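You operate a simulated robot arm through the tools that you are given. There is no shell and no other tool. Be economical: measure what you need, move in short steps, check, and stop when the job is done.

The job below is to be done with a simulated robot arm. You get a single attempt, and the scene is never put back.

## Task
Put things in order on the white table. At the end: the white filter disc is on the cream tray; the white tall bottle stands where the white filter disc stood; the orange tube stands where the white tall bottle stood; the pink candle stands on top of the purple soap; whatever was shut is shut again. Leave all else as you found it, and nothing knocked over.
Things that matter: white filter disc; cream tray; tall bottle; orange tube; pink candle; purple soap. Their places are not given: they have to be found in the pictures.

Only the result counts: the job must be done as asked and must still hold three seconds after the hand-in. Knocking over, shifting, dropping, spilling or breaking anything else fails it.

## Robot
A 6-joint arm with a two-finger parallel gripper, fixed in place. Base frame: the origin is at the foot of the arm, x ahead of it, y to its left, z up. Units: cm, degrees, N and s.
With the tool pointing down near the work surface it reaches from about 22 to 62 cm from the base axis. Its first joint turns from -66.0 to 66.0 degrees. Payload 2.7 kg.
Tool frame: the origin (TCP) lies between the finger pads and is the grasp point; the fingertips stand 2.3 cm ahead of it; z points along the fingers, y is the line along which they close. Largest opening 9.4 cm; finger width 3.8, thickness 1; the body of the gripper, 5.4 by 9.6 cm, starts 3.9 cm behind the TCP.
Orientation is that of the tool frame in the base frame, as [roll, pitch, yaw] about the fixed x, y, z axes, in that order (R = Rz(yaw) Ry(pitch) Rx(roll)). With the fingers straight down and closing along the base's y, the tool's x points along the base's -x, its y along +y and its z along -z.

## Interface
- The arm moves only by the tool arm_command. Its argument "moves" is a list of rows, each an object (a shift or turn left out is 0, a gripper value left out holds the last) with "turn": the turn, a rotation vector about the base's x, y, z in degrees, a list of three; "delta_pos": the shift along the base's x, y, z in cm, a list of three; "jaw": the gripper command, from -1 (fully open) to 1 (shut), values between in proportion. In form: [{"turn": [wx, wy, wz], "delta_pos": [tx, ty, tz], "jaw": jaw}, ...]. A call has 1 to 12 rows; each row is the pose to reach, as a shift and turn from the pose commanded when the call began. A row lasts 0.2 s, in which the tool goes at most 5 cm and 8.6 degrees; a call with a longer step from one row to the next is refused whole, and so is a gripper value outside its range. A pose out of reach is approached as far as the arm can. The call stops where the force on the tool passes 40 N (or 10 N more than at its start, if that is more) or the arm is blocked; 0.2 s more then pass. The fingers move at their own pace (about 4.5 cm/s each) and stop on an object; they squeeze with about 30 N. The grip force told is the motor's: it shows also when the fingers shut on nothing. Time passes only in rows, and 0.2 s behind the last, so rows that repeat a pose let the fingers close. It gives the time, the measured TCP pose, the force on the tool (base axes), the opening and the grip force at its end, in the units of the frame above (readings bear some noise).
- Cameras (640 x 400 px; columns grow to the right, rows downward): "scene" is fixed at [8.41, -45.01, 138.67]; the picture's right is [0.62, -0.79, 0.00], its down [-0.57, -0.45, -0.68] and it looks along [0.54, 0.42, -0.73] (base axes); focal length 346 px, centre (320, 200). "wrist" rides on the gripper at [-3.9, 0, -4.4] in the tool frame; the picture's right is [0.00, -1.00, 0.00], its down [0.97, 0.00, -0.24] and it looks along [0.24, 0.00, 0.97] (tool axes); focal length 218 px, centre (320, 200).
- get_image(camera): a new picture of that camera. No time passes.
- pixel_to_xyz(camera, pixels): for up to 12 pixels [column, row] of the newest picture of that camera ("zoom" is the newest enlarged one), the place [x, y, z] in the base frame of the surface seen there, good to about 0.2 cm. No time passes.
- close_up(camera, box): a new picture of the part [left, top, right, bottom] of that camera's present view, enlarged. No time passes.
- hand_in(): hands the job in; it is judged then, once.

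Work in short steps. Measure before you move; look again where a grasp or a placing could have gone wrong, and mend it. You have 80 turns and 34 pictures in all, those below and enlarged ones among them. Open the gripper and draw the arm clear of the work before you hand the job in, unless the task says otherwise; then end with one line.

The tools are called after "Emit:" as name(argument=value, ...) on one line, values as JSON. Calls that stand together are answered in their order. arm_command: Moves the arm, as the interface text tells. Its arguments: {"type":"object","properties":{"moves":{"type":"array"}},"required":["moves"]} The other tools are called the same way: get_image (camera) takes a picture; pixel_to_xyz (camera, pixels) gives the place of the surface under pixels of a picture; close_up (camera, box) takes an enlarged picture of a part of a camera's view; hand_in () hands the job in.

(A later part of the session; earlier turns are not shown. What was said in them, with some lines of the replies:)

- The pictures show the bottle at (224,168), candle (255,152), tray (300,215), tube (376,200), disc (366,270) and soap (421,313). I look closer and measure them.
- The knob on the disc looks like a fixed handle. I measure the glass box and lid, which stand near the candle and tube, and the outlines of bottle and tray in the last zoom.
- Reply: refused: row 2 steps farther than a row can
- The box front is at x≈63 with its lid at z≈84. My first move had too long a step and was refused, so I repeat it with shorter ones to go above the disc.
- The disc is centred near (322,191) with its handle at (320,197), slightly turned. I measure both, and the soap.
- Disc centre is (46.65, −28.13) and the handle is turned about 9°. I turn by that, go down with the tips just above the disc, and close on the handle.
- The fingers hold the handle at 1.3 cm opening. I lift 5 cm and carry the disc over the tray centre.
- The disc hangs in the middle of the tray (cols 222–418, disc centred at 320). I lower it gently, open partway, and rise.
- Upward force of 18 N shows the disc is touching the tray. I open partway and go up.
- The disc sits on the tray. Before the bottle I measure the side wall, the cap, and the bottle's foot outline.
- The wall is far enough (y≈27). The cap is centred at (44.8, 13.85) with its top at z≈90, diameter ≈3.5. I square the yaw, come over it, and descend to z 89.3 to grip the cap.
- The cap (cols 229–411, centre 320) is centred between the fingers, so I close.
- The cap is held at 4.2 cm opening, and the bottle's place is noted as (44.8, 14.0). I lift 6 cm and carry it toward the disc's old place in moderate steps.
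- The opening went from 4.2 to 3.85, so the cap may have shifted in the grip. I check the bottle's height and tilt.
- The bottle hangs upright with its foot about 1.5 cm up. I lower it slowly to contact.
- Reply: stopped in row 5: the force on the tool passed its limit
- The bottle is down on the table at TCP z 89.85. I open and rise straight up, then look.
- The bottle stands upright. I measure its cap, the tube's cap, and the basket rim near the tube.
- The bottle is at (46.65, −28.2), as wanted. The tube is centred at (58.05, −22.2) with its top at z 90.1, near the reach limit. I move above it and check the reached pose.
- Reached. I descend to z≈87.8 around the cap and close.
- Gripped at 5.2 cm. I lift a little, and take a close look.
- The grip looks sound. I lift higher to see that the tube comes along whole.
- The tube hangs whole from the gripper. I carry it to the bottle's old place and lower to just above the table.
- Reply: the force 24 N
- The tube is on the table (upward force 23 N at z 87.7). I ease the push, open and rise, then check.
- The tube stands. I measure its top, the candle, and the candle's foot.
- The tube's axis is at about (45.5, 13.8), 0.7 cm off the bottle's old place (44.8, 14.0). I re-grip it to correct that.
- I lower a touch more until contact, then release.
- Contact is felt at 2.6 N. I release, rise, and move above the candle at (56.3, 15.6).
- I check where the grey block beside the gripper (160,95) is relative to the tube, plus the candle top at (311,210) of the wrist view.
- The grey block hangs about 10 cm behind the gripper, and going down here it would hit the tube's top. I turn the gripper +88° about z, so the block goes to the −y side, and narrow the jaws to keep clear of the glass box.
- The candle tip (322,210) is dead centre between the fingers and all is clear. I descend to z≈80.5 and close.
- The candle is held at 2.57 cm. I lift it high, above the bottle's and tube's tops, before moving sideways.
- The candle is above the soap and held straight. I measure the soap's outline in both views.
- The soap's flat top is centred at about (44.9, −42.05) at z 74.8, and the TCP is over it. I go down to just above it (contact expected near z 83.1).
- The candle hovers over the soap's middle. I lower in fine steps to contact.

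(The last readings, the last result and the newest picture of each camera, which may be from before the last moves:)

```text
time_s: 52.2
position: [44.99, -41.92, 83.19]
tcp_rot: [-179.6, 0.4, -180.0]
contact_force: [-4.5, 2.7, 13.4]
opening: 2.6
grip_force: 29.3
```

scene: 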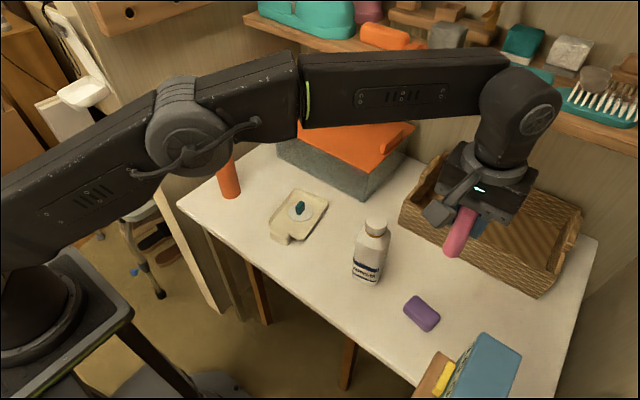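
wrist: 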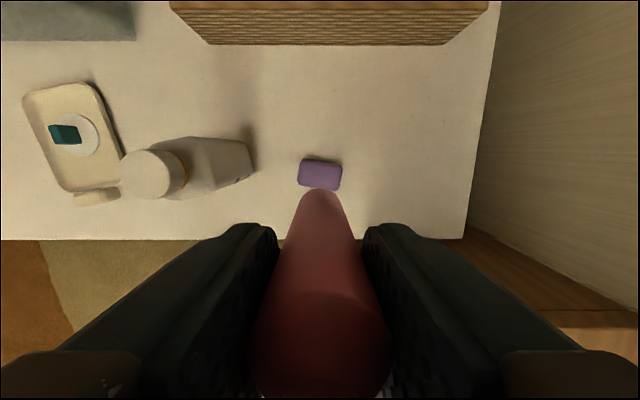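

Contact at 13 N. I ease back slightly, open, let it settle, and rise straight up.

Emit:
arm_command(moves=[{"delta_pos": [0, 0, 0.12]}, {"delta_pos": [0, 0, 0.12], "jaw": 0.4}, {"delta_pos": [0, 0, 0.12], "jaw": 0}, {"delta_pos": [0, 0, 0.12], "jaw": -0.5}, {"delta_pos": [0, 0, 0.12], "jaw": -1}, {"delta_pos": [0, 0, 0.12], "jaw": -1}, {"delta_pos": [0, 0, 3], "jaw": -1}, {"delta_pos": [0, 0, 7], "jaw": -1}, {"delta_pos": [0, 0, 11], "jaw": -1}, {"delta_pos": [0, 0, 15], "jaw": -1}, {"delta_pos": [0, 0, 19], "jaw": -1}, {"delta_pos": [0, 0, 20], "jaw": -1}])

Emit:
get_image(camera="wrist")

```text
time_s: 54.8
position: [44.91, -41.93, 103.1]
tcp_rot: [-179.7, 0.3, -179.9]
contact_force: [0.3, 0.2, 0.7]
opening: 9.38
grip_force: 0.0
```

```text
4 pictures are left
```

wrist: 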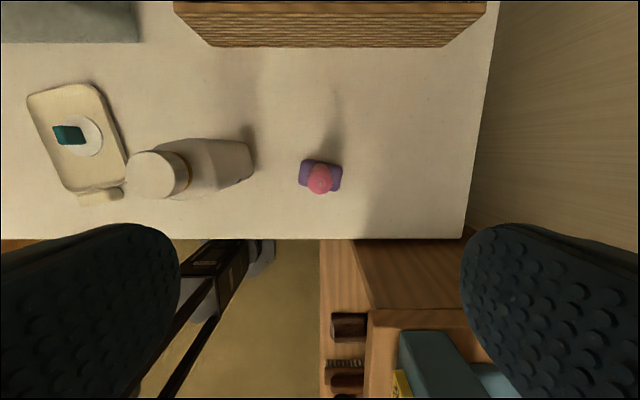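

The candle stands on the soap. I draw the arm back toward its start pose at height and take a final scene view.

Emit:
arm_command(moves=[{"delta_pos": [-2, 4, 1]}, {"delta_pos": [-4, 8, 2]}, {"delta_pos": [-6, 12, 2]}, {"delta_pos": [-7, 16, 2]}, {"delta_pos": [-8, 20, 2]}, {"delta_pos": [-9, 24, 2]}, {"delta_pos": [-9, 28, 2]}, {"delta_pos": [-9, 32, 2]}, {"delta_pos": [-9, 32, 2]}])

Emit:
get_image(camera="scene")

```text
time_s: 56.8
position: [35.82, -9.69, 105.1]
tcp_rot: [-179.8, 0.4, -180.0]
contact_force: [0.1, -1.2, -0.4]
opening: 9.43
grip_force: 0.1
```

```text
3 pictures are left
```

scene: 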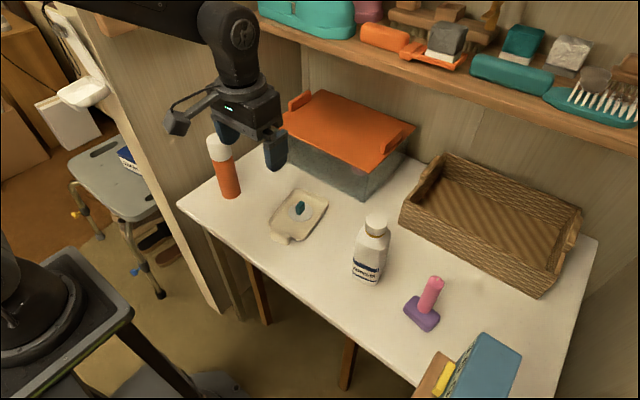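

The picture shows everything upright and in place: tube (224,168), disc on tray (301,210), bottle (370,250), candle on soap (428,305), lid shut as before. I hand in.

Emit:
hand_in()

```text
The job is handed in.
```

The job is handed in: the disc is on the tray, the bottle is where the disc stood, the tube is where the bottle stood, and the candle stands on the soap; I opened nothing, and the lid of the glass box is still shut.
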